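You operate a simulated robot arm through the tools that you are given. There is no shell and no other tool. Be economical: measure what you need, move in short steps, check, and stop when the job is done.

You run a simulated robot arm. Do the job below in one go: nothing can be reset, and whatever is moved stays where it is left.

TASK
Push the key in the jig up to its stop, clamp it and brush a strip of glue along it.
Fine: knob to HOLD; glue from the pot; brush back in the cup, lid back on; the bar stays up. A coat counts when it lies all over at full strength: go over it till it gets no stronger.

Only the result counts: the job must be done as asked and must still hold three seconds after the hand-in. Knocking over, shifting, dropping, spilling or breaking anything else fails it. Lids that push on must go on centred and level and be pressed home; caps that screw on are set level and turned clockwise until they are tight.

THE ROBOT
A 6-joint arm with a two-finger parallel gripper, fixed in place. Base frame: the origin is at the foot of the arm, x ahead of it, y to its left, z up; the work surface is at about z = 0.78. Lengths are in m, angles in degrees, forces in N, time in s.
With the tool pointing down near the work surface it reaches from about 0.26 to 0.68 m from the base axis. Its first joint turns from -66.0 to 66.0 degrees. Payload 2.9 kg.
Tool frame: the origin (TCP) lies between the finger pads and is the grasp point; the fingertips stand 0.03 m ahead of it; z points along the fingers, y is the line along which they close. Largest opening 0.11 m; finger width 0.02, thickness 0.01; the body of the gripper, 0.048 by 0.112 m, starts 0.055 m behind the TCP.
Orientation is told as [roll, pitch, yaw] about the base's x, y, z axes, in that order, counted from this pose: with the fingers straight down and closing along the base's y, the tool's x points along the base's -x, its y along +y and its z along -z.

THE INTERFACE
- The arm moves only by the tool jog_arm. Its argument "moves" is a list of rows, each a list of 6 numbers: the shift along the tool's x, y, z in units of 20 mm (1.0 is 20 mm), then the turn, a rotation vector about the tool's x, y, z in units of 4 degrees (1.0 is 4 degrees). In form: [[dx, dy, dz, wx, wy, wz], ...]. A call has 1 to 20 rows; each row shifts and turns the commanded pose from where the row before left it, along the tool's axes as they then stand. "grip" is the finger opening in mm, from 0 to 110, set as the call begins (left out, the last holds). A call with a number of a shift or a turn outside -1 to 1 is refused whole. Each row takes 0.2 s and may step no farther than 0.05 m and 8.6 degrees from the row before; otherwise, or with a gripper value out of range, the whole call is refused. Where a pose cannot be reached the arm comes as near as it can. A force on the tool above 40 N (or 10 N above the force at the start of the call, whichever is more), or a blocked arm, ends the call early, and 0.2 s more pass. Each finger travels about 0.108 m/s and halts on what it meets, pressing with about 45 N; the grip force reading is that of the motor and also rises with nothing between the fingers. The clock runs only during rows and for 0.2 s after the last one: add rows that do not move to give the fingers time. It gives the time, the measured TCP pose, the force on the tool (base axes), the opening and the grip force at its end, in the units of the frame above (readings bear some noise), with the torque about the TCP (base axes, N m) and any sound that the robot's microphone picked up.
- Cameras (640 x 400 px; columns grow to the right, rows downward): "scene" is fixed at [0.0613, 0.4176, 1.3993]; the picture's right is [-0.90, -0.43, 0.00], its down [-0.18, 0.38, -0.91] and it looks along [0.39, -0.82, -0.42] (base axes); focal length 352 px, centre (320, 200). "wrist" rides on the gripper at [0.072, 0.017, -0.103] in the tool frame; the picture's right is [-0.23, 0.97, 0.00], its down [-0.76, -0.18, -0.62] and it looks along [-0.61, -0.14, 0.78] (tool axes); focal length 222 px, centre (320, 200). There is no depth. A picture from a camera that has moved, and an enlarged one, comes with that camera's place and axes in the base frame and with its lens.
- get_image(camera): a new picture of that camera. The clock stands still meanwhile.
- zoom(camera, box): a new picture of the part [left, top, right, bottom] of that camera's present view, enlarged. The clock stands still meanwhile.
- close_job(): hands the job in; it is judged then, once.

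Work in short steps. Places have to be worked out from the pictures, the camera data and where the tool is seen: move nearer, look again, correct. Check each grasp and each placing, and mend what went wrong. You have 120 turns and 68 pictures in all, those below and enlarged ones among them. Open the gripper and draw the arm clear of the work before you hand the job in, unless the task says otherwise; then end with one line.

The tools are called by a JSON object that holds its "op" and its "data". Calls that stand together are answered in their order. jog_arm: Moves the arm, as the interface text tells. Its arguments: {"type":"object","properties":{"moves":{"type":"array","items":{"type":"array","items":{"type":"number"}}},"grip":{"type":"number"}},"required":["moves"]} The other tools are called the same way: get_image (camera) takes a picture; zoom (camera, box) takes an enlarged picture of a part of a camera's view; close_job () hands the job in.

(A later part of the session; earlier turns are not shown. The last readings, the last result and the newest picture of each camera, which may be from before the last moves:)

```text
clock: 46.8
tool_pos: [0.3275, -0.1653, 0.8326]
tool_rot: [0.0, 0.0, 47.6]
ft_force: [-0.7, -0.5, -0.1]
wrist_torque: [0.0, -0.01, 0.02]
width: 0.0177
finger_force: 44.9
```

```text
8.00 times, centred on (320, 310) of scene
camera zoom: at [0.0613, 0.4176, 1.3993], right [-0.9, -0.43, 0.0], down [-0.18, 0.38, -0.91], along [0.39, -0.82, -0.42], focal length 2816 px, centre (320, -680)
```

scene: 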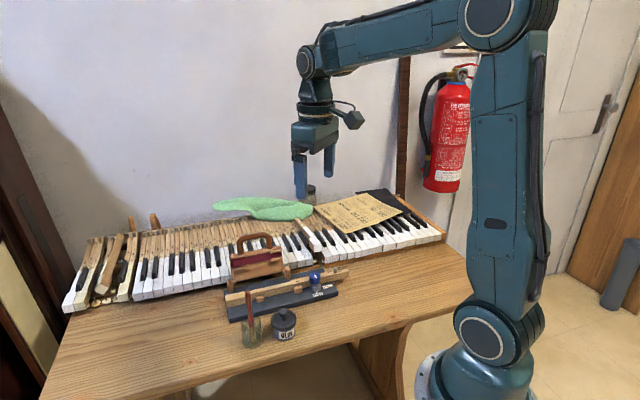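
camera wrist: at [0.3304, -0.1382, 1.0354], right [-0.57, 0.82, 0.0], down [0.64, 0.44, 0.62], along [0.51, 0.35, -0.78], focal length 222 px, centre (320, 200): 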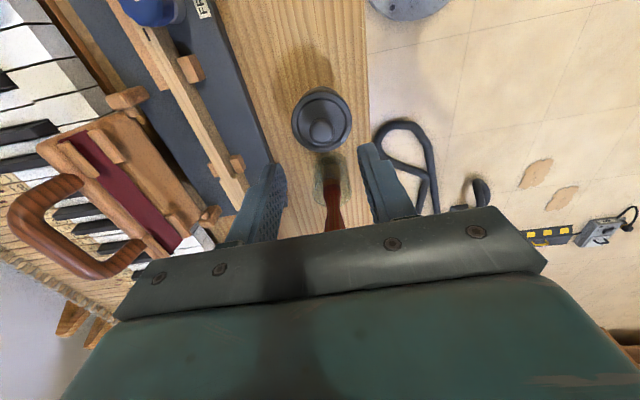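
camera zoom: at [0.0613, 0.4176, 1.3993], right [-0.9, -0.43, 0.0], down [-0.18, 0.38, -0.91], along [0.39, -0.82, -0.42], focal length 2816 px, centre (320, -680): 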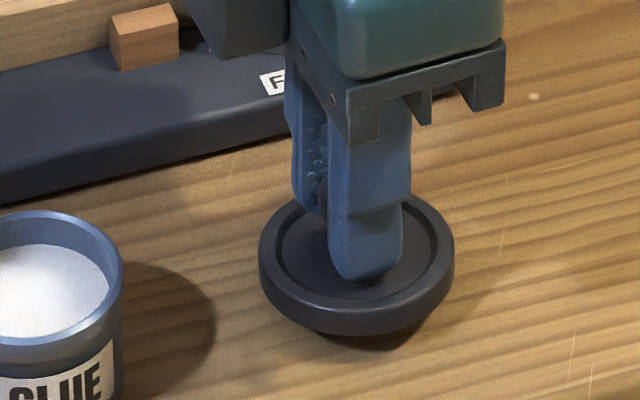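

The lid rests on its plug. I'll release, rise and check it's level.

{"op": "jog_arm", "data": {"moves": [[0, 0, 0, 0, 0, 0], [0, 0, 0, 0, 0, 0], [0, 0, -1, 0, 0, 0], [0, 0, -1, 0, 0, 0], [0, 0, -1, 0, 0, 0], [0, 0, -1, 0, 0, 0], [0, 0, -1, 0, 0, 0], [0, 0, -1, 0, 0, 0], [0, 0, -1, 0, 0, 0], [0, 0, -1, 0, 0, 0], [0, 0, 0, 0, 0, 0]], "grip": 50}}

{"op": "zoom", "data": {"camera": "scene", "box": [235, 255, 345, 365]}}

{"op": "get_image", "data": {"camera": "wrist"}}

```text
clock: 49.2
tool_pos: [0.3257, -0.168, 0.9922]
tool_rot: [0.1, 0.0, 47.5]
ft_force: [-0.4, -0.1, 0.7]
wrist_torque: [-0.01, 0.0, 0.01]
width: 0.05
finger_force: 0.0
```

```text
3.64 times, centred on (290, 310) of scene
camera zoom: at [0.0613, 0.4176, 1.3993], right [-0.9, -0.43, 0.0], down [-0.18, 0.38, -0.91], along [0.39, -0.82, -0.42], focal length 1280 px, centre (429, -200)
```

zoom: 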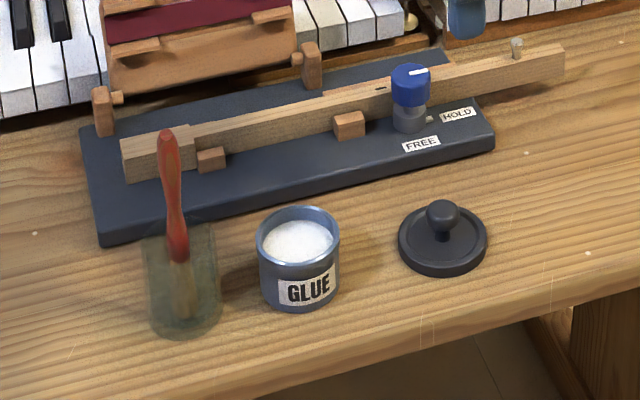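

```text
28 pictures are left
camera wrist: at [0.2648, -0.2103, 1.0958], right [-0.57, 0.82, 0.0], down [0.64, 0.44, 0.62], along [0.51, 0.35, -0.78], focal length 222 px, centre (320, 200)
```

wrist: 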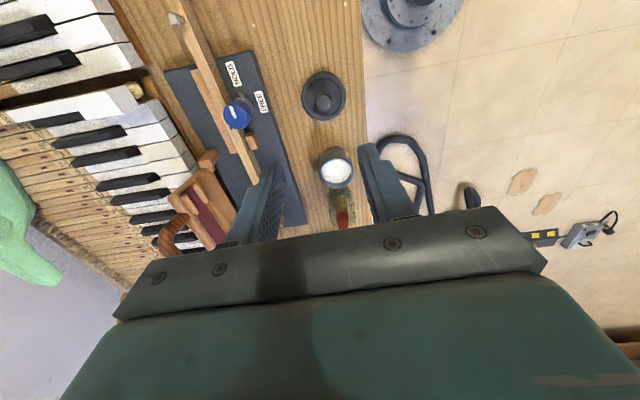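

The lid lies level on the table, the pot is open and the brush stands nearly upright with its handle top at about (0.4465, -0.042, 0.917). I'll move above it and check alignment.

{"op": "jog_arm", "data": {"moves": [[-1, 0, 0, 0, 0, 0], [-1, 0, 0, 0, 0, 0], [-1, 0, 0, 0, 0, 0], [-1, 0, 0, 0, 0, 0], [-1, 0, 0, 0, 0, 0], [-1, 0, 0, 0, 0, 0], [-1, -0.1, 0, 0, 0, 0], [-1, -0.1, 0, 0, 0, 0], [-0.73, 0, 0, 0, 0, 0], [0, 0, 1, 0, 0, 0], [0, 0, 0.9, 0, 0, 0], [0, 0, 0, 0, 0, 0]]}}

{"op": "zoom", "data": {"camera": "wrist", "box": [230, 80, 430, 230]}}

{"op": "zoom", "data": {"camera": "scene", "box": [215, 235, 325, 345]}}

```text
clock: 51.8
tool_pos: [0.4496, -0.0413, 0.9538]
tool_rot: [0.0, 0.1, 47.5]
ft_force: [0.2, -0.4, -0.3]
wrist_torque: [0.04, -0.01, -0.01]
width: 0.0499
finger_force: 0.0
```

```text
2.67 times, centred on (330, 155) of wrist
camera zoom: at [0.388, -0.0828, 1.0571], right [-0.57, 0.82, 0.0], down [0.65, 0.44, 0.62], along [0.51, 0.35, -0.78], focal length 592 px, centre (293, 320)
```

zoom: 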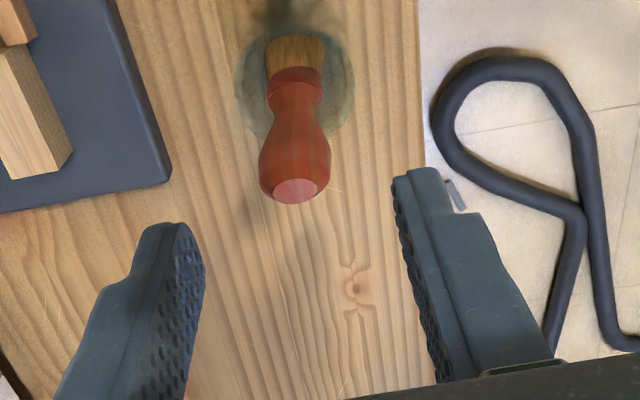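

```text
3.64 times, centred on (270, 290) of scene
camera zoom: at [0.0613, 0.4176, 1.3993], right [-0.9, -0.43, 0.0], down [-0.18, 0.38, -0.91], along [0.39, -0.82, -0.42], focal length 1280 px, centre (502, -127)
```

zoom: 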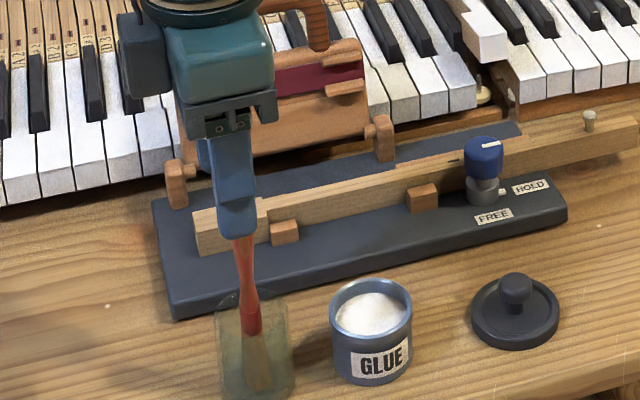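

The handle is centred between the fingers. I'll go down to grip it with the tips just above the cup rim.

{"op": "jog_arm", "data": {"moves": [[0.1, 0, 1, 0, 0, 0], [0, 0, 1, 0, 0, 0], [0, 0, 0.8, 0, 0, 0], [0, 0, 0, 0, 0, 0]]}}

{"op": "jog_arm", "data": {"moves": [[0, 0, 0, 0, 0, 0], [0, 0, 0, 0, 0, 0], [0, 0, 0, 0, 0, 0]], "grip": 5}}

{"op": "zoom", "data": {"camera": "scene", "box": [215, 245, 325, 355]}}

```text
clock: 52.8
tool_pos: [0.4464, -0.042, 0.8969]
tool_rot: [0.0, 0.0, 47.6]
ft_force: [-0.6, -0.8, -0.2]
wrist_torque: [0.0, 0.02, -0.02]
width: 0.05
finger_force: 0.1
```

```text
clock: 53.6
tool_pos: [0.4459, -0.0423, 0.8968]
tool_rot: [0.0, 0.0, 47.5]
ft_force: [-0.2, -0.8, -0.2]
wrist_torque: [-0.03, -0.01, -0.04]
width: 0.0182
finger_force: 45.2
```

```text
3.64 times, centred on (270, 300) of scene
camera zoom: at [0.0613, 0.4176, 1.3993], right [-0.9, -0.43, 0.0], down [-0.18, 0.38, -0.91], along [0.39, -0.82, -0.42], focal length 1280 px, centre (502, -164)
```

zoom: 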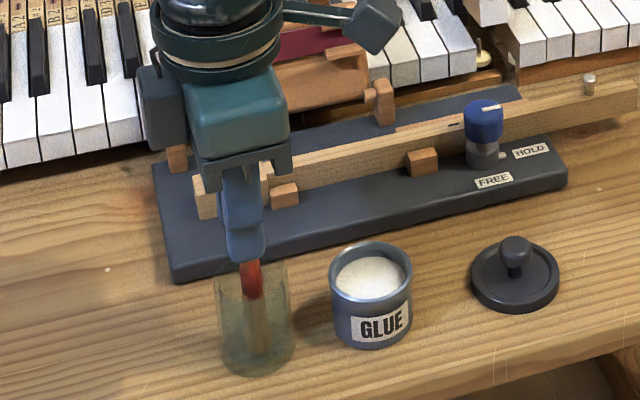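

Gripped firmly (18.2 mm), with the return pose noted: (0.446, -0.042, 0.897). I'll lift straight up and look at the bristles.

{"op": "jog_arm", "data": {"moves": [[0, 0, -1, 0, 0, 0], [0, 0, -1, 0, 0, 0], [0, 0, -1, 0, 0, 0], [0, 0, -1, 0, 0, 0], [0, 0, -1, 0, 0, 0], [0, 0, 0, 0, 0, 0]]}}

{"op": "zoom", "data": {"camera": "scene", "box": [215, 235, 325, 345]}}

{"op": "zoom", "data": {"camera": "wrist", "box": [230, 80, 430, 230]}}

```text
clock: 55.0
tool_pos: [0.4482, -0.0418, 0.9987]
tool_rot: [0.0, 0.0, 47.7]
ft_force: [0.3, 0.1, -0.4]
wrist_torque: [0.0, 0.04, 0.03]
width: 0.0179
finger_force: 45.3
```

```text
3.64 times, centred on (270, 290) of scene
camera zoom: at [0.0613, 0.4176, 1.3993], right [-0.9, -0.43, 0.0], down [-0.18, 0.38, -0.91], along [0.39, -0.82, -0.42], focal length 1280 px, centre (502, -127)
```

zoom: 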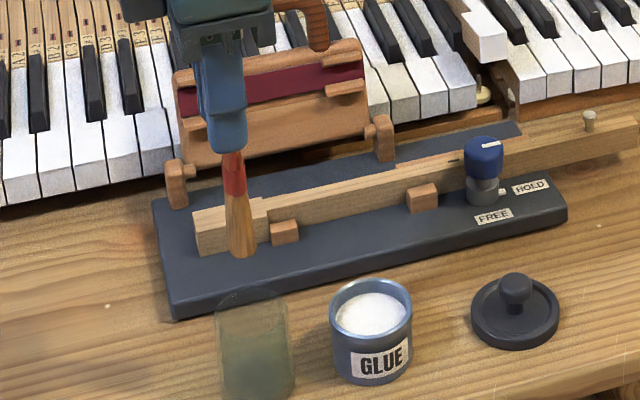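

```text
2.67 times, centred on (330, 155) of wrist
camera zoom: at [0.3861, -0.0841, 1.1027], right [-0.57, 0.82, 0.0], down [0.64, 0.44, 0.62], along [0.51, 0.35, -0.78], focal length 592 px, centre (293, 320)
```

zoom: 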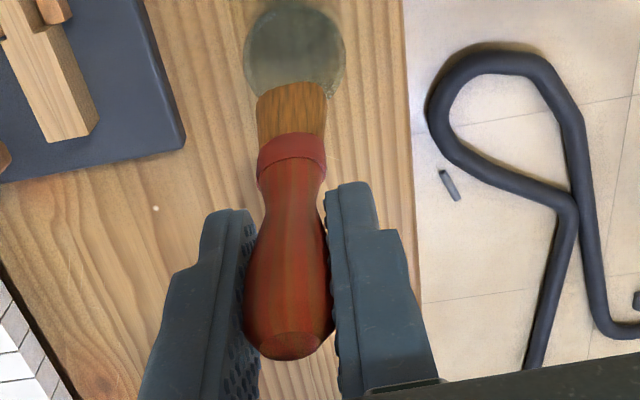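

The bristle tip is about 0.115 m below the TCP, and the bristles are roughly 20 mm wide across n. I'll carry the brush over the pot at (0.3945, -0.093) and dip to tip z ≈ 0.80.

{"op": "jog_arm", "data": {"moves": [[1, 0.05, 0, 0, 0, 0], [1, 0.05, 0, 0, 0, 0], [1, 0.05, 0, 0, 0, 0], [0.63, 0.05, 0, 0, 0, 0], [0, 0, 0, 0, 0, 0], [0, 0, 1, 0, 0, 0], [0, 0, 1, 0, 0, 0], [0, 0, 0.5, 0, 0, 0], [0, 0, 0, 0, 0, 0]]}}

{"op": "zoom", "data": {"camera": "scene", "box": [225, 245, 335, 355]}}

```text
clock: 57.0
tool_pos: [0.3947, -0.0932, 0.9471]
tool_rot: [0.0, 0.1, 47.6]
ft_force: [-0.7, 0.2, 0.5]
wrist_torque: [0.01, 0.03, 0.01]
width: 0.0177
finger_force: 44.5
```

```text
3.64 times, centred on (280, 300) of scene
camera zoom: at [0.0613, 0.4176, 1.3993], right [-0.9, -0.43, 0.0], down [-0.18, 0.38, -0.91], along [0.39, -0.82, -0.42], focal length 1280 px, centre (466, -164)
```

zoom: 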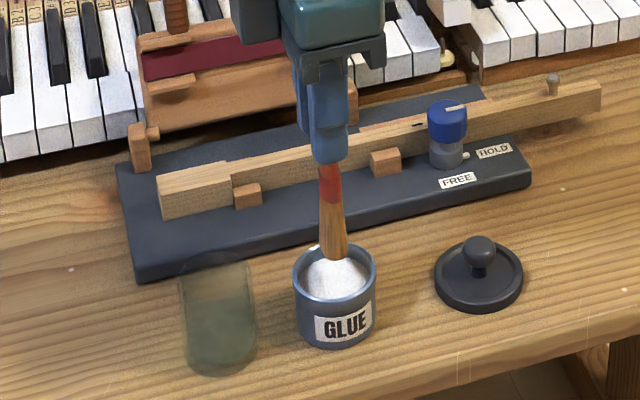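

The brush is centred over the pot opening. I'll dip 30 mm, dwell, and lift out.

{"op": "jog_arm", "data": {"moves": [[0, 0, 0.5, 0, 0, 0], [0, 0, 0.5, 0, 0, 0], [0, 0, 0.4, 0, 0, 0], [0, 0, 0.2, 0, 0, 0], [0, 0, 0, 0, 0, 0], [0, 0, 0, 0, 0, 0], [0, 0, 0, 0, 0, 0]]}}

{"op": "jog_arm", "data": {"moves": [[0, 0, -0.5, 0, 0, 0], [0, 0, -0.5, 0, 0, 0], [0, 0, -0.5, 0, 0, 0], [0, 0, -0.5, 0, 0, 0], [0, 0, 0, 0, 0, 0], [0, 0, -1, 0, 0, 0], [0, 0, -1, 0, 0, 0], [0, 0, 0, 0, 0, 0]]}}

{"op": "zoom", "data": {"camera": "scene", "box": [225, 235, 335, 345]}}

```text
clock: 58.6
tool_pos: [0.3928, -0.0935, 0.9151]
tool_rot: [0.0, -0.1, 47.6]
ft_force: [0.3, -0.7, -0.3]
wrist_torque: [0.02, 0.03, 0.02]
width: 0.0179
finger_force: 45.2
```

```text
clock: 60.4
tool_pos: [0.3954, -0.0884, 0.9943]
tool_rot: [0.0, 0.0, 47.6]
ft_force: [0.1, 0.3, -0.7]
wrist_torque: [0.04, 0.0, 0.01]
width: 0.0177
finger_force: 45.0
```

```text
3.64 times, centred on (280, 290) of scene
camera zoom: at [0.0613, 0.4176, 1.3993], right [-0.9, -0.43, 0.0], down [-0.18, 0.38, -0.91], along [0.39, -0.82, -0.42], focal length 1280 px, centre (466, -127)
```

zoom: 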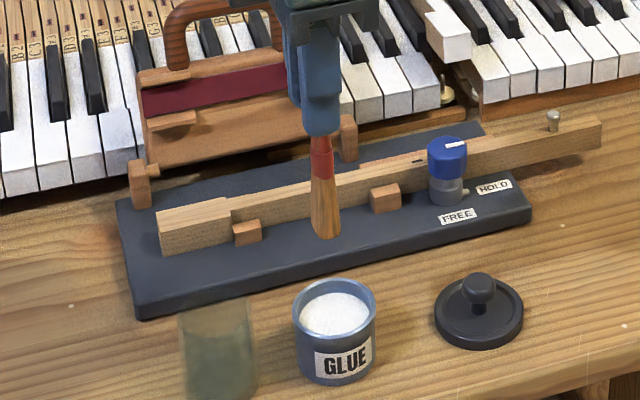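

I can't see glue on the bristles at this scale, so I'll look closer.

{"op": "zoom", "data": {"camera": "scene", "box": [265, 265, 305, 310]}}

```text
8.89 times, centred on (285, 288) of scene
camera zoom: at [0.0613, 0.4176, 1.3993], right [-0.9, -0.43, 0.0], down [-0.18, 0.38, -0.91], along [0.39, -0.82, -0.42], focal length 3129 px, centre (631, -578)
```

zoom: 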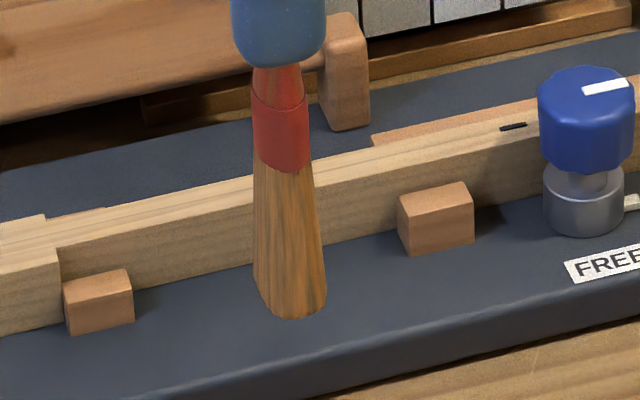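

The glue may not render on the bristles, so a test stroke will tell. First I need the key's centre line, so I'll enlarge the key.

{"op": "zoom", "data": {"camera": "scene", "box": [235, 255, 340, 310]}}

```text
6.10 times, centred on (288, 282) of scene
camera zoom: at [0.0613, 0.4176, 1.3993], right [-0.9, -0.43, 0.0], down [-0.18, 0.38, -0.91], along [0.39, -0.82, -0.42], focal length 2146 px, centre (518, -303)
```

zoom: 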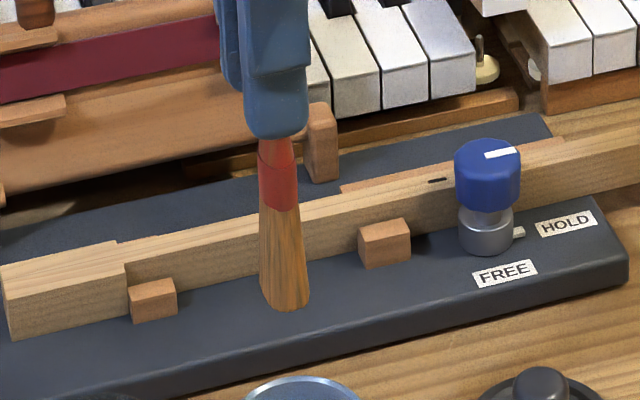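

I put the key's centre line at about n' = 0.468 with direction ≈ 44.8°. I'll align the yaw, carry the brush over mid-key with the tip just above the surface, and check by picture.

{"op": "jog_arm", "data": {"moves": [[0, 0, 0, 0, 0, 0.7], [0, -1, 0, 0, 0, 0], [0, -1, 0, 0, 0, 0], [0, -1, 0, 0, 0, 0], [0, -1, 0, 0, 0, 0], [0, -1, 0, 0, 0, 0], [0, -1, 0, 0, 0, 0], [0, -0.2, 0, 0, 0, 0], [0, 0, 1, 0, 0, 0], [0, 0, 1, 0, 0, 0], [0, 0, 0.3, 0, 0, 0], [0, 0, 0, 0, 0, 0]]}}

{"op": "zoom", "data": {"camera": "wrist", "box": [230, 50, 430, 200]}}

{"op": "zoom", "data": {"camera": "scene", "box": [235, 245, 340, 305]}}

```text
clock: 63.0
tool_pos: [0.4825, -0.1808, 0.9497]
tool_rot: [0.0, -0.1, 44.8]
ft_force: [-0.1, -0.1, -0.4]
wrist_torque: [0.02, 0.0, 0.02]
width: 0.0177
finger_force: 45.5
```

```text
2.67 times, centred on (330, 125) of wrist
camera zoom: at [0.4193, -0.2198, 1.0537], right [-0.53, 0.85, 0.0], down [0.67, 0.41, 0.62], along [0.53, 0.33, -0.78], focal length 592 px, centre (293, 400)
```

zoom: 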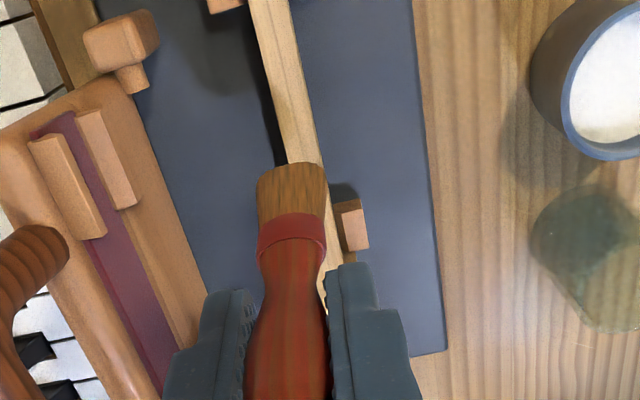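

```text
6.10 times, centred on (288, 275) of scene
camera zoom: at [0.0613, 0.4176, 1.3993], right [-0.9, -0.43, 0.0], down [-0.18, 0.38, -0.91], along [0.39, -0.82, -0.42], focal length 2146 px, centre (518, -257)
```

zoom: 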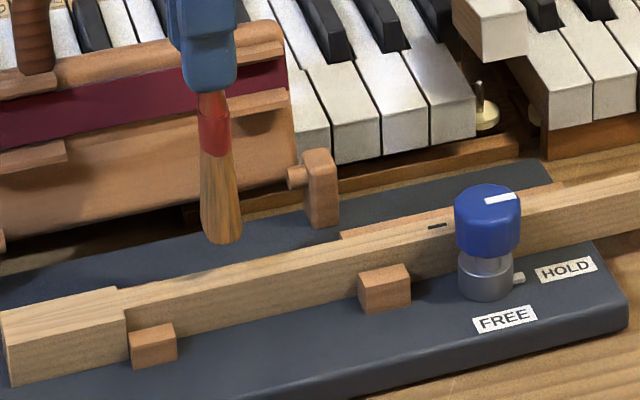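

The tip is about 15 mm above the key and 5 mm too far toward the bar. I'll shift 5 mm toward tool +y and lower gently until I feel contact.

{"op": "jog_arm", "data": {"moves": [[0, 0.25, 0, 0, 0, 0], [0, 0, 0.2, 0, 0, 0], [0, 0, 0.2, 0, 0, 0], [0, 0, 0.1, 0, 0, 0], [0, 0, 0.1, 0, 0, 0], [0, 0, 0.05, 0, 0, 0], [0, 0, 0, 0, 0, 0]]}}

{"op": "zoom", "data": {"camera": "scene", "box": [235, 245, 340, 305]}}

```text
clock: 64.6
tool_pos: [0.4788, -0.1768, 0.9369]
tool_rot: [0.0, 0.0, 44.8]
ft_force: [0.4, -0.2, 0.1]
wrist_torque: [0.0, 0.0, 0.0]
width: 0.0181
finger_force: 44.9
```

```text
6.10 times, centred on (288, 275) of scene
camera zoom: at [0.0613, 0.4176, 1.3993], right [-0.9, -0.43, 0.0], down [-0.18, 0.38, -0.91], along [0.39, -0.82, -0.42], focal length 2146 px, centre (518, -257)
```

zoom: 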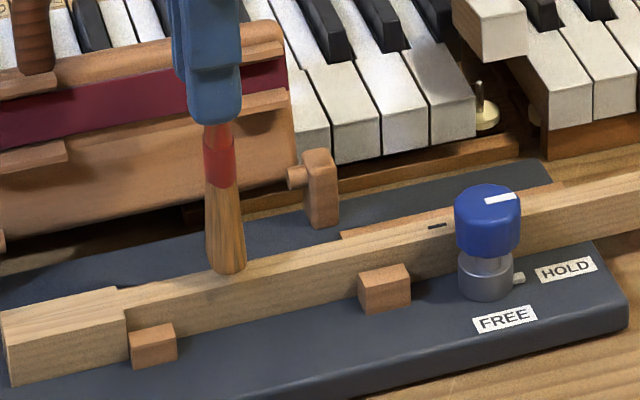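

Nearly touching. I'll lower in 1 mm steps.

{"op": "jog_arm", "data": {"moves": [[0, 0, 0.05, 0, 0, 0], [0, 0, 0.05, 0, 0, 0], [0, 0, 0.05, 0, 0, 0], [0, 0, 0, 0, 0, 0]]}}

{"op": "jog_arm", "data": {"moves": [[0, 0, 0.05, 0, 0, 0], [0, 0, 0.05, 0, 0, 0], [0, 0, 0, 0, 0, 0]]}}

```text
clock: 65.6
tool_pos: [0.4793, -0.1771, 0.9339]
tool_rot: [0.0, -0.1, 44.9]
ft_force: [-0.7, 0.1, -1.2]
wrist_torque: [0.01, -0.04, 0.04]
width: 0.0179
finger_force: 44.7
```

```text
clock: 66.4
tool_pos: [0.4786, -0.1773, 0.9324]
tool_rot: [0.1, 0.0, 44.8]
ft_force: [-0.1, -0.8, 0.7]
wrist_torque: [-0.04, -0.04, 0.01]
width: 0.018
finger_force: 45.0
```

There's no clear force, so the bristles may be soft. I'll make a short 30 mm stroke toward -e here and look for glue.

{"op": "jog_arm", "data": {"moves": [[0, 0, 0.05, 0, 0, 0], [0.5, 0, 0, 0, 0, 0], [0.5, 0, 0, 0, 0, 0], [0.5, 0, 0, 0, 0, 0], [0, 0, 0, 0, 0, 0]]}}

{"op": "zoom", "data": {"camera": "scene", "box": [235, 245, 340, 305]}}

```text
clock: 67.6
tool_pos: [0.4552, -0.1978, 0.9307]
tool_rot: [0.0, -0.1, 44.8]
ft_force: [0.6, 0.4, -0.3]
wrist_torque: [-0.02, 0.01, 0.01]
width: 0.0179
finger_force: 44.3
```

```text
6.10 times, centred on (288, 275) of scene
camera zoom: at [0.0613, 0.4176, 1.3993], right [-0.9, -0.43, 0.0], down [-0.18, 0.38, -0.91], along [0.39, -0.82, -0.42], focal length 2146 px, centre (518, -257)
```

zoom: 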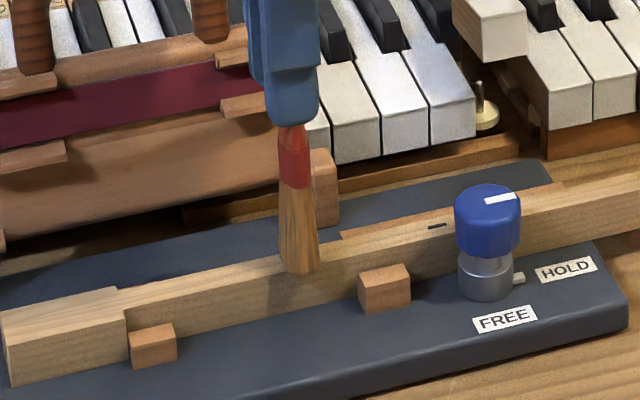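

No mark yet. I'll press 3 mm further and stroke back, watching force.

{"op": "jog_arm", "data": {"moves": [[0, 0, 0.08, 0, 0, 0], [0, 0, 0.08, 0, 0, 0], [-0.5, 0, 0, 0, 0, 0], [-0.5, 0, 0, 0, 0, 0], [-0.5, 0, 0, 0, 0, 0], [0, 0, 0, 0, 0, 0]]}}

{"op": "zoom", "data": {"camera": "scene", "box": [235, 245, 340, 305]}}

```text
clock: 69.0
tool_pos: [0.4814, -0.1777, 0.9298]
tool_rot: [0.0, 0.1, 44.7]
ft_force: [-0.2, -0.3, 1.3]
wrist_torque: [-0.04, 0.04, -0.01]
width: 0.0179
finger_force: 45.0
```

```text
6.10 times, centred on (288, 275) of scene
camera zoom: at [0.0613, 0.4176, 1.3993], right [-0.9, -0.43, 0.0], down [-0.18, 0.38, -0.91], along [0.39, -0.82, -0.42], focal length 2146 px, centre (518, -257)
```

zoom: 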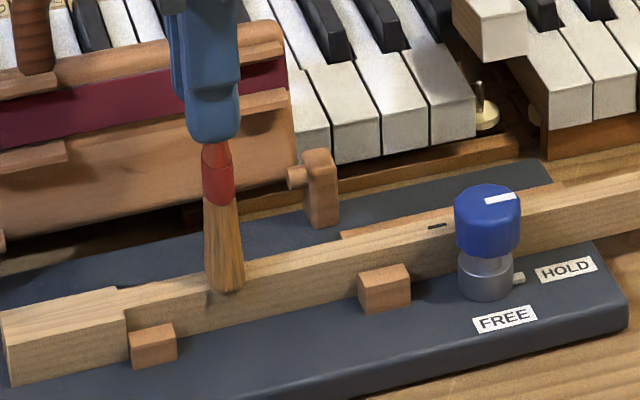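

No glue transferred and the bristles look dry, so the dip was too shallow. I'll go back to the pot and dip deeper (tip z ≈ 0.79) with a small swirl.

{"op": "jog_arm", "data": {"moves": [[0, 0, -1, 0, 0, 0], [0, 0, -1, 0, 0, 0], [0, 0, -1, 0, 0, 0], [0, 1, 0, 0, 0, 0], [0, 1, 0, 0, 0, 0], [0, 1, 0, 0, 0, 0], [0, 1, 0, 0, 0, 0], [0, 1, 0, 0, 0, 0], [0, 0.95, 0, 0, 0, 0], [0, 0, 0, 0, 0, 0]]}}

{"op": "jog_arm", "data": {"moves": [[0, 0, 1, 0, 0, 0], [0, 0, 1, 0, 0, 0], [0, 0, 1, 0, 0, 0], [0, 0, 0.8, 0, 0, 0], [0, 0, 0.2, 0, 0, 0], [0, 0, 0.1, 0, 0, 0], [0, 0, 0, 0, 0, 0], [0, 0, 0, 0, 0, 0]]}}

{"op": "zoom", "data": {"camera": "scene", "box": [265, 275, 315, 335]}}

```text
clock: 71.2
tool_pos: [0.3956, -0.092, 0.987]
tool_rot: [0.1, 0.0, 44.9]
ft_force: [0.2, -0.9, -0.3]
wrist_torque: [-0.02, -0.04, -0.01]
width: 0.0178
finger_force: 45.2
```

```text
clock: 72.5
tool_pos: [0.3938, -0.0929, 0.9104]
tool_rot: [-0.2, -0.1, 44.7]
ft_force: [-4.5, 0.6, 11.0]
wrist_torque: [0.15, 0.42, -0.01]
width: 0.018
finger_force: 45.3
stopped in row 6: the force on the tool passed its limit at 45 N (the readings are from after the stop); the commanded pose is now the measured one
```

```text
6.67 times, centred on (290, 305) of scene
camera zoom: at [0.0611, 0.4176, 1.3993], right [-0.9, -0.43, 0.0], down [-0.18, 0.38, -0.91], along [0.39, -0.82, -0.42], focal length 2347 px, centre (520, -500)
```

zoom: 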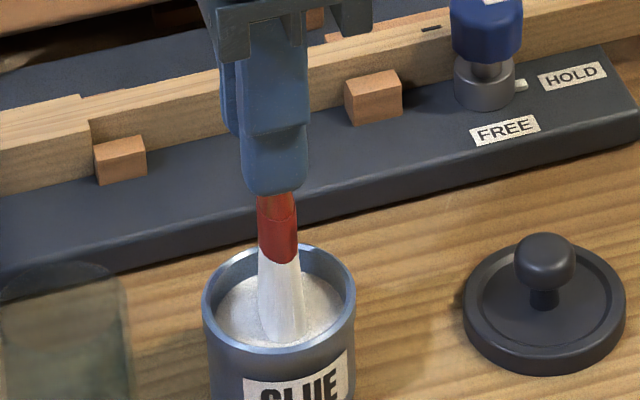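

The bristles are now white with glue. I'll lift out, cross to the key's head end and lower to just above it.

{"op": "jog_arm", "data": {"moves": [[0, 0, -1, 0, 0, 0], [0, 0, -1, 0, 0, 0], [0, 0, -1, 0, 0, 0], [0, 0, -1, 0, 0, 0], [0, 0, -0.2, 0, 0, 0], [0, -1, 0, 0, 0, 0], [0, -1, 0, 0, 0, 0], [-1, -1, 0, 0, 0, 0], [-1, -1, 0, 0, 0, 0], [-1, -1, 0, 0, 0, 0], [-1, -0.95, 0, 0, 0, 0], [0, 0, 1, 0, 0, 0], [0, 0, 1, 0, 0, 0], [0, 0, 0.8, 0, 0, 0], [0, 0, 0, 0, 0, 0]]}}

{"op": "zoom", "data": {"camera": "scene", "box": [225, 245, 330, 305]}}

```text
clock: 75.7
tool_pos: [0.5344, -0.1214, 0.9365]
tool_rot: [-0.1, -0.1, 44.8]
ft_force: [-0.8, -0.4, 0.1]
wrist_torque: [0.02, -0.02, -0.01]
width: 0.0179
finger_force: 44.8
```

```text
6.10 times, centred on (278, 275) of scene
camera zoom: at [0.0613, 0.4176, 1.3993], right [-0.9, -0.43, 0.0], down [-0.18, 0.38, -0.91], along [0.39, -0.82, -0.42], focal length 2146 px, centre (579, -257)
```

zoom: 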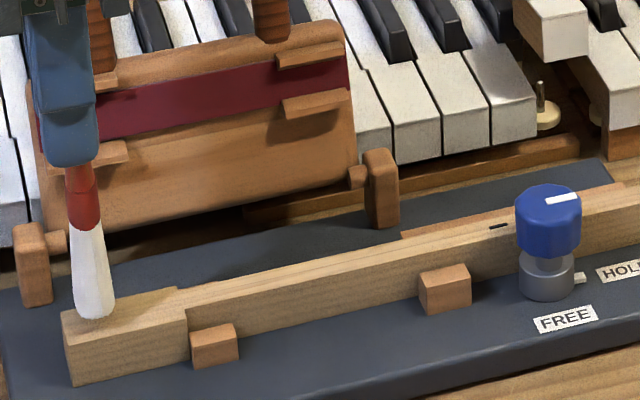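

The loaded brush is over the head end. I'll lower about 8 mm and stroke toward the knob for 165 mm.

{"op": "jog_arm", "data": {"moves": [[0, 0, 0.2, 0, 0, 0], [0, 0, 0.1, 0, 0, 0], [0, 0, 0.1, 0, 0, 0], [0.4, 0, 0, 0, 0, 0], [0.5, 0, 0, 0, 0, 0], [0.5, 0, 0, 0, 0, 0], [0.5, 0, 0, 0, 0, 0], [0.5, 0, 0, 0, 0, 0], [0.5, 0, 0, 0, 0, 0], [0.5, 0, 0, 0, 0, 0], [0.5, 0, 0, 0, 0, 0], [0.5, 0, 0, 0, 0, 0], [0.5, 0, 0, 0, 0, 0], [0.5, 0, 0, 0, 0, 0], [0.5, 0, 0, 0, 0, 0], [0.5, 0, 0, 0, 0, 0], [0.5, 0, 0, 0, 0, 0], [0.5, 0, 0, 0, 0, 0], [0, 0, 0, 0, 0, 0]]}}

{"op": "zoom", "data": {"camera": "scene", "box": [225, 245, 330, 305]}}

```text
clock: 79.7
tool_pos: [0.4286, -0.2253, 0.9307]
tool_rot: [-0.1, 0.0, 44.8]
ft_force: [-0.1, -0.8, -0.6]
wrist_torque: [0.01, 0.01, -0.01]
width: 0.0178
finger_force: 45.3
```

```text
6.10 times, centred on (278, 275) of scene
camera zoom: at [0.0613, 0.4176, 1.3993], right [-0.9, -0.43, 0.0], down [-0.18, 0.38, -0.91], along [0.39, -0.82, -0.42], focal length 2146 px, centre (579, -257)
```

zoom: 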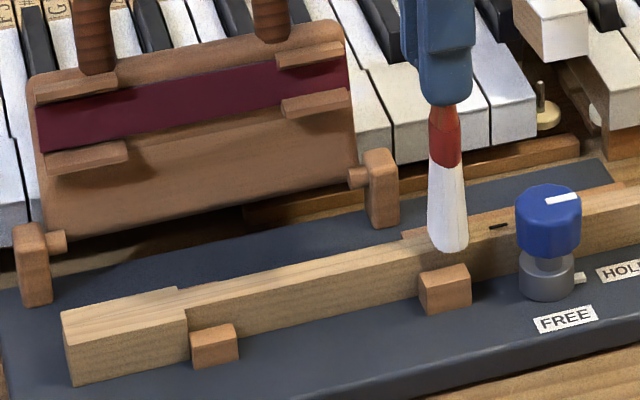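

No mark and no force, so the tip is still just above the key. I'll lower here until the force reading responds.

{"op": "jog_arm", "data": {"moves": [[0, 0, 0.07, 0, 0, 0], [0, 0, 0.07, 0, 0, 0], [0, 0, 0, 0, 0, 0]]}}

{"op": "jog_arm", "data": {"moves": [[0, 0, 0.07, 0, 0, 0], [0, 0, 0.07, 0, 0, 0], [0, 0, 0, 0, 0, 0]]}}

```text
clock: 80.5
tool_pos: [0.4286, -0.2251, 0.9297]
tool_rot: [-0.1, -0.1, 44.8]
ft_force: [-2.2, 2.3, 6.7]
wrist_torque: [0.14, 0.16, 0.02]
width: 0.018
finger_force: 45.5
```

```text
clock: 81.3
tool_pos: [0.43, -0.2262, 0.9284]
tool_rot: [-0.4, -0.1, 44.9]
ft_force: [-2.6, 1.7, 9.0]
wrist_torque: [0.15, 0.33, -0.06]
width: 0.0176
finger_force: 44.9
stopped in row 3: the force on the tool passed its limit at 41 N (the readings are from after the stop); the commanded pose is now the measured one
```

Contact is stiff at TCP z ≈ 0.929, and it's now pressing with 9 N. I'll stroke back toward the head at this height and check for glue.

{"op": "jog_arm", "data": {"moves": [[-0.5, 0, 0, 0, 0, 0], [-0.5, 0, 0, 0, 0, 0], [-0.5, 0, 0, 0, 0, 0], [-0.5, 0, 0, 0, 0, 0], [0, 0, 0, 0, 0, 0]]}}

{"op": "zoom", "data": {"camera": "scene", "box": [225, 245, 330, 305]}}

```text
clock: 82.5
tool_pos: [0.4579, -0.1995, 0.9289]
tool_rot: [-0.5, -0.3, 44.8]
ft_force: [-2.6, -3.3, 11.6]
wrist_torque: [-0.32, 0.34, 0.0]
width: 0.0179
finger_force: 44.5
```

```text
6.10 times, centred on (278, 275) of scene
camera zoom: at [0.0611, 0.4176, 1.3993], right [-0.9, -0.43, 0.0], down [-0.18, 0.38, -0.91], along [0.39, -0.82, -0.42], focal length 2146 px, centre (579, -257)
```

zoom: 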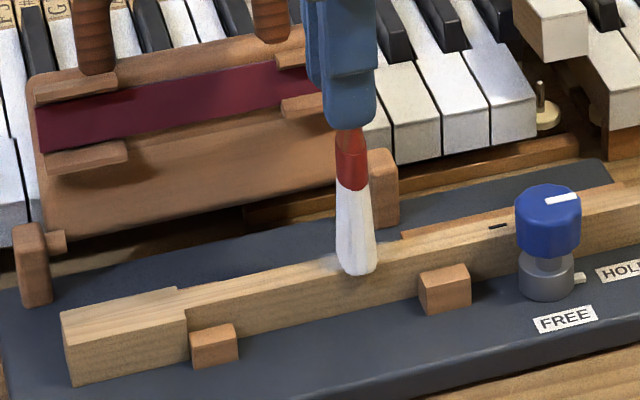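

It's in contact at 12 N with maybe a faint pale patch under the brush. I'll carry the stroke on to the head end.

{"op": "jog_arm", "data": {"moves": [[-0.5, 0, 0, 0, 0, 0], [-0.5, 0, 0, 0, 0, 0], [-0.5, 0, 0, 0, 0, 0], [-0.5, 0, 0, 0, 0, 0], [-0.5, 0, 0, 0, 0, 0], [-0.5, 0, 0, 0, 0, 0], [-0.5, 0, 0, 0, 0, 0], [-0.5, 0, 0, 0, 0, 0], [-0.5, 0, 0, 0, 0, 0], [-0.5, 0, 0, 0, 0, 0], [-0.5, 0, 0, 0, 0, 0], [0, 0, 0, 0, 0, 0]]}}

{"op": "zoom", "data": {"camera": "scene", "box": [225, 255, 305, 305]}}

```text
clock: 85.1
tool_pos: [0.5374, -0.122, 0.9281]
tool_rot: [-0.4, -0.3, 44.8]
ft_force: [-0.5, 1.0, 0.2]
wrist_torque: [0.01, 0.01, 0.04]
width: 0.0179
finger_force: 45.2
```

```text
8.00 times, centred on (265, 280) of scene
camera zoom: at [0.0613, 0.4176, 1.3993], right [-0.9, -0.43, 0.0], down [-0.18, 0.38, -0.91], along [0.39, -0.82, -0.42], focal length 2816 px, centre (760, -440)
```

zoom: 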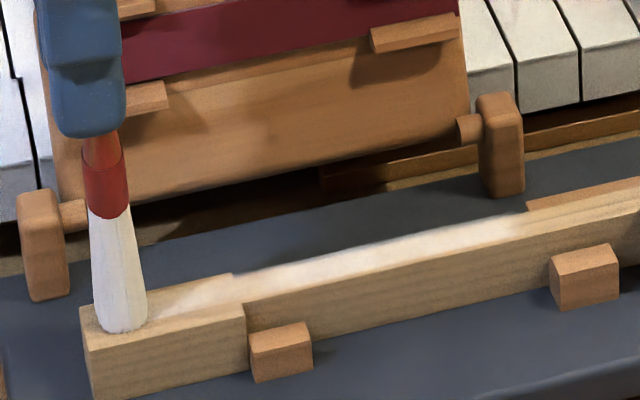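

A strip of glue now shows, strongest mid-key, fading at both ends and near the front edge. Contact was lost on the head, so I'll lower there and shift 2 mm toward the front edge.

{"op": "jog_arm", "data": {"moves": [[0, 0.1, 0, 0, 0, 0], [0, 0, 0.05, 0, 0, 0], [0, 0, 0, 0, 0, 0]]}}

```text
clock: 85.9
tool_pos: [0.5362, -0.1205, 0.9289]
tool_rot: [-0.6, -0.2, 44.8]
ft_force: [1.1, -2.6, 11.8]
wrist_torque: [-0.22, 0.02, -0.01]
width: 0.0177
finger_force: 45.0
```

12 N contact on the head. I'll stroke toward the knob.

{"op": "jog_arm", "data": {"moves": [[0.5, 0, 0, 0, 0, 0], [0.5, 0, 0, 0, 0, 0], [0.5, 0, 0, 0, 0, 0], [0.5, 0, -0.01, 0, 0, 0], [0.5, 0, -0.01, 0, 0, 0], [0.5, 0, -0.01, 0, 0, 0], [0.5, 0, 0, 0, 0, 0], [0.5, 0, 0, 0, 0, 0], [0.5, 0, 0, 0, 0, 0], [0.5, 0, 0, 0, 0, 0], [0.5, 0, 0, 0, 0, 0], [0.5, 0, 0, 0, 0, 0], [0.5, 0, 0, 0, 0, 0], [0.5, 0, 0, 0, 0, 0], [0.5, 0, 0, 0, 0, 0], [0.5, 0, 0, 0, 0, 0], [0, 0, 0, 0, 0, 0]]}}

```text
clock: 89.5
tool_pos: [0.4221, -0.2314, 0.9261]
tool_rot: [-0.5, -0.1, 44.6]
ft_force: [0.7, 1.5, 11.6]
wrist_torque: [0.05, -0.12, -0.01]
width: 0.0182
finger_force: 45.1
```

Steady 12 N along the whole stroke. I'll stroke back to the head with a 4 mm shift to the far side.

{"op": "jog_arm", "data": {"moves": [[-0.5, -0.2, 0, 0, 0, 0], [-0.5, 0, 0, 0, 0, 0], [-0.5, 0, 0, 0, 0, 0], [-0.5, 0, 0, 0, 0, 0], [-0.5, 0, 0, 0, 0, 0], [-0.5, 0, 0, 0, 0, 0], [-0.5, 0, 0, 0, 0, 0], [-0.5, 0, 0, 0, 0, 0], [-0.5, 0, 0, 0, 0, 0], [-0.5, 0, 0, 0, 0, 0], [-0.5, 0, 0.01, 0, 0, 0], [-0.5, 0, 0.01, 0, 0, 0], [-0.5, 0, 0.01, 0, 0, 0], [-0.5, 0, 0, 0, 0, 0], [-0.5, 0, 0, 0, 0, 0], [-0.5, 0, 0, 0, 0, 0], [0, 0, 0, 0, 0, 0]]}}

{"op": "zoom", "data": {"camera": "scene", "box": [225, 255, 315, 305]}}

```text
clock: 93.1
tool_pos: [0.5395, -0.122, 0.9274]
tool_rot: [-0.6, -0.3, 44.7]
ft_force: [-1.4, -2.4, 8.8]
wrist_torque: [-0.23, 0.22, 0.02]
width: 0.018
finger_force: 44.6
```

```text
7.11 times, centred on (270, 280) of scene
camera zoom: at [0.0611, 0.4176, 1.3993], right [-0.9, -0.43, 0.0], down [-0.18, 0.38, -0.91], along [0.39, -0.82, -0.42], focal length 2504 px, centre (676, -369)
```

zoom: 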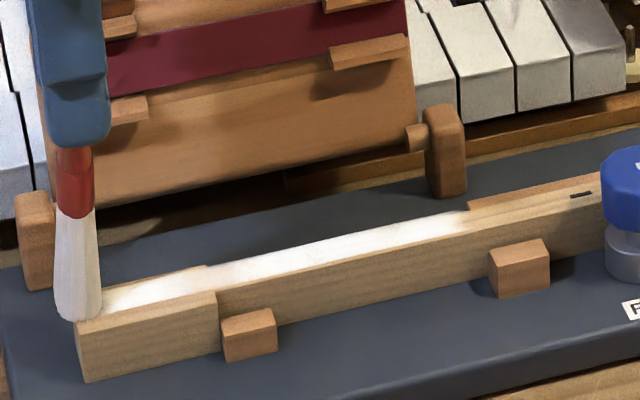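

The strip is much stronger, with slight fading at the ends and edges. I'll make two more passes, one on the near side and one down the centre.

{"op": "jog_arm", "data": {"moves": [[-0.2, 0, 0, 0, 0, 0], [0.4, 0.25, 0, 0, 0, 0], [0.5, 0, 0, 0, 0, 0], [0.5, 0, 0, 0, 0, 0], [0.5, 0, -0.01, 0, 0, 0], [0.5, 0, -0.01, 0, 0, 0], [0.5, 0, -0.01, 0, 0, 0], [0.5, 0, 0, 0, 0, 0], [0.5, 0, 0, 0, 0, 0], [0.5, 0, 0, 0, 0, 0], [0.5, 0, 0, 0, 0, 0], [0.5, 0, 0, 0, 0, 0], [0.5, 0, 0, 0, 0, 0], [0.5, 0, 0, 0, 0, 0], [0.5, 0, 0, 0, 0, 0], [0.5, 0, 0, 0, 0, 0], [0.5, 0, 0, 0, 0, 0], [0.3, 0, 0, 0, 0, 0], [0, 0, 0, 0, 0, 0]]}}

{"op": "jog_arm", "data": {"moves": [[0, -0.15, 0, 0, 0, 0], [-0.5, 0, 0, 0, 0, 0], [-0.5, 0, 0, 0, 0, 0], [-0.5, 0, 0, 0, 0, 0], [-0.5, 0, 0, 0, 0, 0], [-0.5, 0, 0, 0, 0, 0], [-0.5, 0, 0, 0, 0, 0], [-0.5, 0, 0, 0, 0, 0], [-0.5, 0, 0, 0, 0, 0], [-0.5, 0, 0, 0, 0, 0], [-0.5, 0, 0, 0, 0, 0], [-0.5, 0, 0.01, 0, 0, 0], [-0.5, 0, 0.01, 0, 0, 0], [-0.5, 0, 0.01, 0, 0, 0], [-0.5, 0, 0, 0, 0, 0], [-0.5, 0, 0, 0, 0, 0], [-0.5, 0, 0, 0, 0, 0], [0, 0, 0, 0, 0, 0]]}}

{"op": "zoom", "data": {"camera": "scene", "box": [225, 255, 315, 305]}}

```text
clock: 97.1
tool_pos: [0.4213, -0.2333, 0.9265]
tool_rot: [-0.5, -0.2, 44.9]
ft_force: [0.5, -0.4, 3.2]
wrist_torque: [0.0, -0.09, 0.01]
width: 0.0178
finger_force: 44.9
```

```text
clock: 100.9
tool_pos: [0.5376, -0.1206, 0.9272]
tool_rot: [-0.4, -0.2, 44.8]
ft_force: [0.2, -0.6, 0.2]
wrist_torque: [0.04, -0.01, 0.0]
width: 0.0177
finger_force: 45.4
```

```text
7.11 times, centred on (270, 280) of scene
camera zoom: at [0.0613, 0.4176, 1.3993], right [-0.9, -0.43, 0.0], down [-0.18, 0.38, -0.91], along [0.39, -0.82, -0.42], focal length 2504 px, centre (676, -369)
```

zoom: 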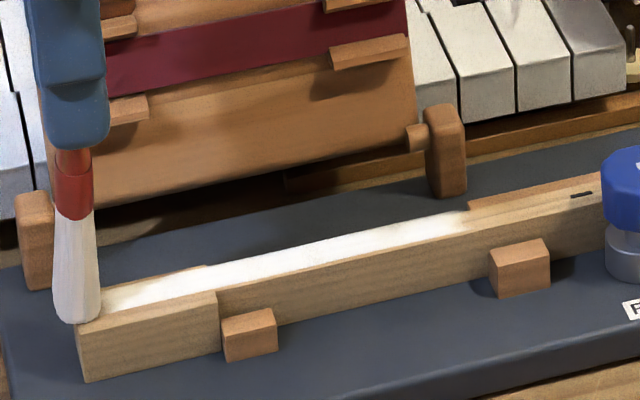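

The strip is a well-defined band. The head part looks slightly weaker, and contact there had dropped to about zero. I'll lower 1 mm and make head-focused strokes back and forth.

{"op": "jog_arm", "data": {"moves": [[0, 0, 0.05, 0, 0, 0], [0.5, 0, 0, 0, 0, 0], [0.5, 0, 0, 0, 0, 0], [0.5, 0, 0, 0, 0, 0], [0, 0.1, 0, 0, 0, 0], [-0.5, 0, 0, 0, 0, 0], [-0.5, 0, 0, 0, 0, 0], [-0.5, 0, 0, 0, 0, 0], [0, -0.2, 0, 0, 0, 0], [0.5, 0, 0, 0, 0, 0], [0.5, 0, 0, 0, 0, 0], [0.5, 0, 0, 0, 0, 0], [0, 0, 0, 0, 0, 0]]}}

{"op": "jog_arm", "data": {"moves": [[0.5, 0, 0, 0, 0, 0], [0.5, 0.1, -0.01, 0, 0, 0], [0.5, 0, -0.01, 0, 0, 0], [0.5, 0, -0.01, 0, 0, 0], [0.5, 0, 0, 0, 0, 0], [0.5, 0, 0, 0, 0, 0], [0.5, 0, 0, 0, 0, 0], [0.5, 0, 0, 0, 0, 0], [0.5, 0, 0, 0, 0, 0], [0.5, 0, 0, 0, 0, 0], [0.5, 0, 0, 0, 0, 0], [0.5, 0, 0, 0, 0, 0], [0.5, 0, 0, 0, 0, 0], [0, 0, 0, 0, 0, 0]]}}

{"op": "zoom", "data": {"camera": "scene", "box": [225, 265, 305, 305]}}

```text
clock: 103.7
tool_pos: [0.5194, -0.1449, 0.9257]
tool_rot: [-0.7, -0.2, 44.8]
ft_force: [4.4, 3.5, 19.7]
wrist_torque: [0.36, -0.41, -0.03]
width: 0.0181
finger_force: 44.8
```

```text
clock: 106.7
tool_pos: [0.4238, -0.2335, 0.926]
tool_rot: [-0.5, -0.2, 44.8]
ft_force: [0.3, 0.2, -0.2]
wrist_torque: [-0.01, 0.0, -0.02]
width: 0.0178
finger_force: 45.2
```

```text
8.00 times, centred on (265, 285) of scene
camera zoom: at [0.0613, 0.4176, 1.3993], right [-0.9, -0.43, 0.0], down [-0.18, 0.38, -0.91], along [0.39, -0.82, -0.42], focal length 2816 px, centre (760, -480)
```

zoom: 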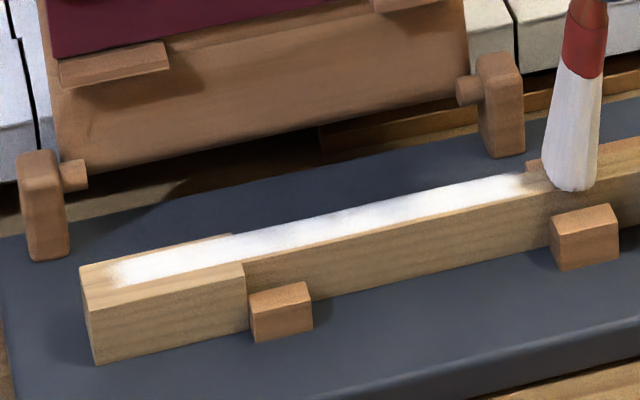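

Contact was lost at the knob end this time. I'll lower until it touches here and rework that end.

{"op": "jog_arm", "data": {"moves": [[0, 0, 0.05, 0, 0, 0], [0, 0, 0.02, 0, 0, 0], [-0.5, 0, 0, 0, 0, 0], [-0.5, 0, 0, 0, 0, 0], [-0.5, 0, 0, 0, 0, 0], [0, -0.12, 0, 0, 0, 0], [0.5, 0, 0, 0, 0, 0], [0.5, 0, 0, 0, 0, 0], [0.5, 0, 0, 0, 0, 0], [0, 0.24, 0, 0, 0, 0], [-0.5, 0, 0, 0, 0, 0], [-0.5, 0, 0, 0, 0, 0], [-0.5, 0, 0, 0, 0, 0], [0, -0.12, 0, 0, 0, 0], [0, 0, 0, 0, 0, 0]]}}

{"op": "jog_arm", "data": {"moves": [[-0.5, 0, 0, 0, 0, 0], [-0.5, 0, 0, 0, 0, 0], [-0.5, 0, 0, 0, 0, 0], [-0.5, 0, 0, 0, 0, 0], [-0.5, 0, 0, 0, 0, 0], [-0.5, 0, 0, 0, 0, 0], [-0.5, 0, 0, 0, 0, 0], [-0.5, 0, 0, 0, 0, 0], [-0.5, 0, 0, 0, 0, 0], [-0.5, 0, 0, 0, 0, 0], [-0.5, 0, 0, 0, 0, 0], [-0.5, 0, 0, 0, 0, 0], [-0.5, 0, 0, 0, 0, 0], [0, 0, 0, 0, 0, 0]]}}

```text
clock: 109.9
tool_pos: [0.4443, -0.2126, 0.9247]
tool_rot: [-0.4, -0.1, 44.8]
ft_force: [-2.1, 2.4, 10.1]
wrist_torque: [0.39, 0.3, 0.02]
width: 0.0181
finger_force: 45.8
```

```text
clock: 112.9
tool_pos: [0.5367, -0.1197, 0.9244]
tool_rot: [-0.4, -0.2, 44.9]
ft_force: [-1.1, -2.3, 9.2]
wrist_torque: [-0.14, 0.14, 0.01]
width: 0.0177
finger_force: 44.6
```

Contact held along the full length. I'll do one more round trip with side offsets, then check.

{"op": "jog_arm", "data": {"moves": [[0, 0.12, 0.02, 0, 0, 0], [0.5, 0, 0, 0, 0, 0], [0.5, 0, 0, 0, 0, 0], [0.5, 0, 0, 0, 0, 0], [0.5, 0, 0, 0, 0, 0], [0.5, 0, 0, 0, 0, 0], [0.5, 0, 0, 0, 0, 0], [0.5, 0, 0, 0, 0, 0], [0.5, 0, 0, 0, 0, 0], [0.5, 0, 0, 0, 0, 0], [0.5, 0, 0, 0, 0, 0], [0.5, 0, 0, 0, 0, 0], [0.5, 0, 0, 0, 0, 0], [0.5, 0, 0, 0, 0, 0], [0.5, 0, 0, 0, 0, 0], [0.5, 0, 0, 0, 0, 0], [0.5, 0, 0, 0, 0, 0], [0, 0, 0, 0, 0, 0]]}}

{"op": "jog_arm", "data": {"moves": [[0, -0.24, 0.02, 0, 0, 0], [-0.5, 0, 0, 0, 0, 0], [-0.5, 0, 0, 0, 0, 0], [-0.5, 0, 0, 0, 0, 0], [-0.5, 0, 0, 0, 0, 0], [-0.5, 0, 0, 0, 0, 0], [-0.5, 0, 0, 0, 0, 0], [-0.5, 0, 0, 0, 0, 0], [-0.5, 0, 0, 0, 0, 0], [-0.5, 0, 0, 0, 0, 0], [-0.5, 0, 0, 0, 0, 0], [-0.5, 0, 0, 0, 0, 0], [-0.5, 0, 0, 0, 0, 0], [-0.5, 0, 0, 0, 0, 0], [-0.5, 0, 0, 0, 0, 0], [-0.5, 0, 0, 0, 0, 0], [-0.5, 0, 0, 0, 0, 0], [0, 0, 0, 0, 0, 0]]}}

{"op": "jog_arm", "data": {"moves": [[0, 0, -1, 0, 0, 0], [0, 0, -1, 0, 0, 0], [0, 0, -1, 0, 0, 0], [0.8, 1, 0, 0, 0, 0], [0.8, 1, 0, 0, 0, 0], [0.8, 1, 0, 0, 0, 0], [0.8, 1, 0, 0, 0, 0], [0.5, 1, 0, 0, 0, 0], [0.5, 1, 0, 0, 0, 0], [0, 0, 0, 0, 0, 0]]}}

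{"op": "zoom", "data": {"camera": "scene", "box": [225, 255, 315, 325]}}

```text
clock: 116.7
tool_pos: [0.4215, -0.2305, 0.9252]
tool_rot: [-0.4, -0.2, 44.7]
ft_force: [1.5, 1.1, 10.7]
wrist_torque: [0.17, -0.17, 0.0]
width: 0.0177
finger_force: 44.8
```

```text
clock: 120.5
tool_pos: [0.5397, -0.1217, 0.9247]
tool_rot: [-0.4, -0.2, 44.9]
ft_force: [-3.0, -3.2, 16.8]
wrist_torque: [-0.11, 0.28, 0.01]
width: 0.0179
finger_force: 45.1
```

```text
clock: 122.7
tool_pos: [0.393, -0.0974, 0.9847]
tool_rot: [-0.4, -0.2, 44.8]
ft_force: [-0.4, 0.1, -0.1]
wrist_torque: [0.01, -0.01, 0.03]
width: 0.0178
finger_force: 44.8
```

```text
5.71 times, centred on (270, 290) of scene
camera zoom: at [0.0613, 0.4176, 1.3993], right [-0.9, -0.43, 0.0], down [-0.18, 0.38, -0.91], along [0.39, -0.82, -0.42], focal length 2012 px, centre (606, -314)
```

zoom: 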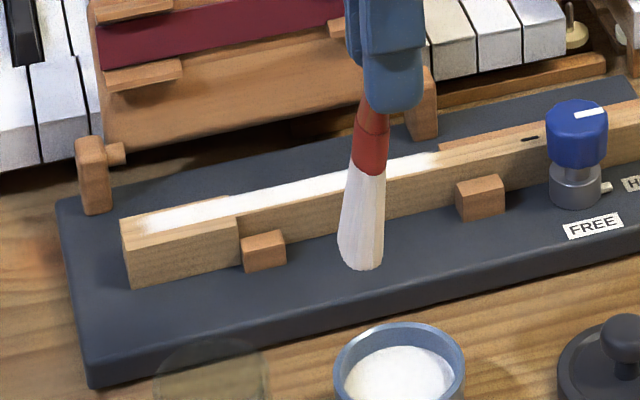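

The strip is solid white over its whole extent, and the tip overlapped both ends. To be sure it's saturated I'll make one more centre round trip at the same height and then compare.

{"op": "jog_arm", "data": {"moves": [[-0.5, -1, 0, 0, 0, 0], [-0.5, -1, 0, 0, 0, 0], [-0.8, -1, 0, 0, 0, 0], [-0.8, -1, 0, 0, 0, 0], [-0.8, -1, 0, 0, 0, 0], [-0.8, -0.88, 0, 0, 0, 0], [0, 0, 1, 0, 0, 0], [0, 0, 1, 0, 0, 0], [0, 0, 0.8, 0, 0, 0], [0, 0, 0.1, 0, 0, 0], [0, 0, 0.1, 0, 0, 0], [0, 0, 0, 0, 0, 0]]}}

{"op": "jog_arm", "data": {"moves": [[0.5, 0, 0, 0, 0, 0], [0.5, 0, 0, 0, 0, 0], [0.5, 0, 0, 0, 0, 0], [0.5, 0, 0, 0, 0, 0], [0.5, 0, 0, 0, 0, 0], [0.5, 0, 0, 0, 0, 0], [0.5, 0, 0, 0, 0, 0], [0.5, 0, 0, 0, 0, 0], [0.5, 0, 0, 0, 0, 0], [0.5, 0, 0, 0, 0, 0], [0.5, 0, 0, 0, 0, 0], [0.5, 0, 0, 0, 0, 0], [0.5, 0, 0, 0, 0, 0], [0.5, 0, 0, 0, 0, 0], [0.5, 0, 0, 0, 0, 0], [0.5, 0, 0, 0, 0, 0], [0, 0, 0, 0, 0, 0]]}}

{"op": "jog_arm", "data": {"moves": [[-0.5, 0, 0.02, 0, 0, 0], [-0.5, 0, 0, 0, 0, 0], [-0.5, 0, 0, 0, 0, 0], [-0.5, 0, 0, 0, 0, 0], [-0.5, 0, 0, 0, 0, 0], [-0.5, 0, 0, 0, 0, 0], [-0.5, 0, 0, 0, 0, 0], [-0.5, 0, 0, 0, 0, 0], [-0.5, 0, 0, 0, 0, 0], [-0.5, 0, 0, 0, 0, 0], [-0.5, 0, 0, 0, 0, 0], [-0.5, 0, 0, 0, 0, 0], [-0.5, 0, 0, 0, 0, 0], [-0.5, 0, 0, 0, 0, 0], [-0.5, 0, 0, 0, 0, 0], [-0.5, 0, 0, 0, 0, 0], [0, 0, 0, 0, 0, 0]]}}

```text
clock: 125.3
tool_pos: [0.5381, -0.1218, 0.925]
tool_rot: [-0.5, -0.2, 44.9]
ft_force: [-0.3, 0.5, 6.4]
wrist_torque: [0.02, 0.06, 0.0]
width: 0.0178
finger_force: 45.1
```

```text
clock: 128.9
tool_pos: [0.423, -0.2345, 0.925]
tool_rot: [-0.6, -0.1, 44.8]
ft_force: [2.3, 3.1, 16.5]
wrist_torque: [0.44, -0.3, -0.03]
width: 0.0179
finger_force: 45.8
```

```text
clock: 132.5
tool_pos: [0.54, -0.1189, 0.9258]
tool_rot: [-0.4, -0.2, 44.8]
ft_force: [-0.1, 0.1, -0.3]
wrist_torque: [0.01, -0.01, -0.01]
width: 0.0178
finger_force: 44.7
```

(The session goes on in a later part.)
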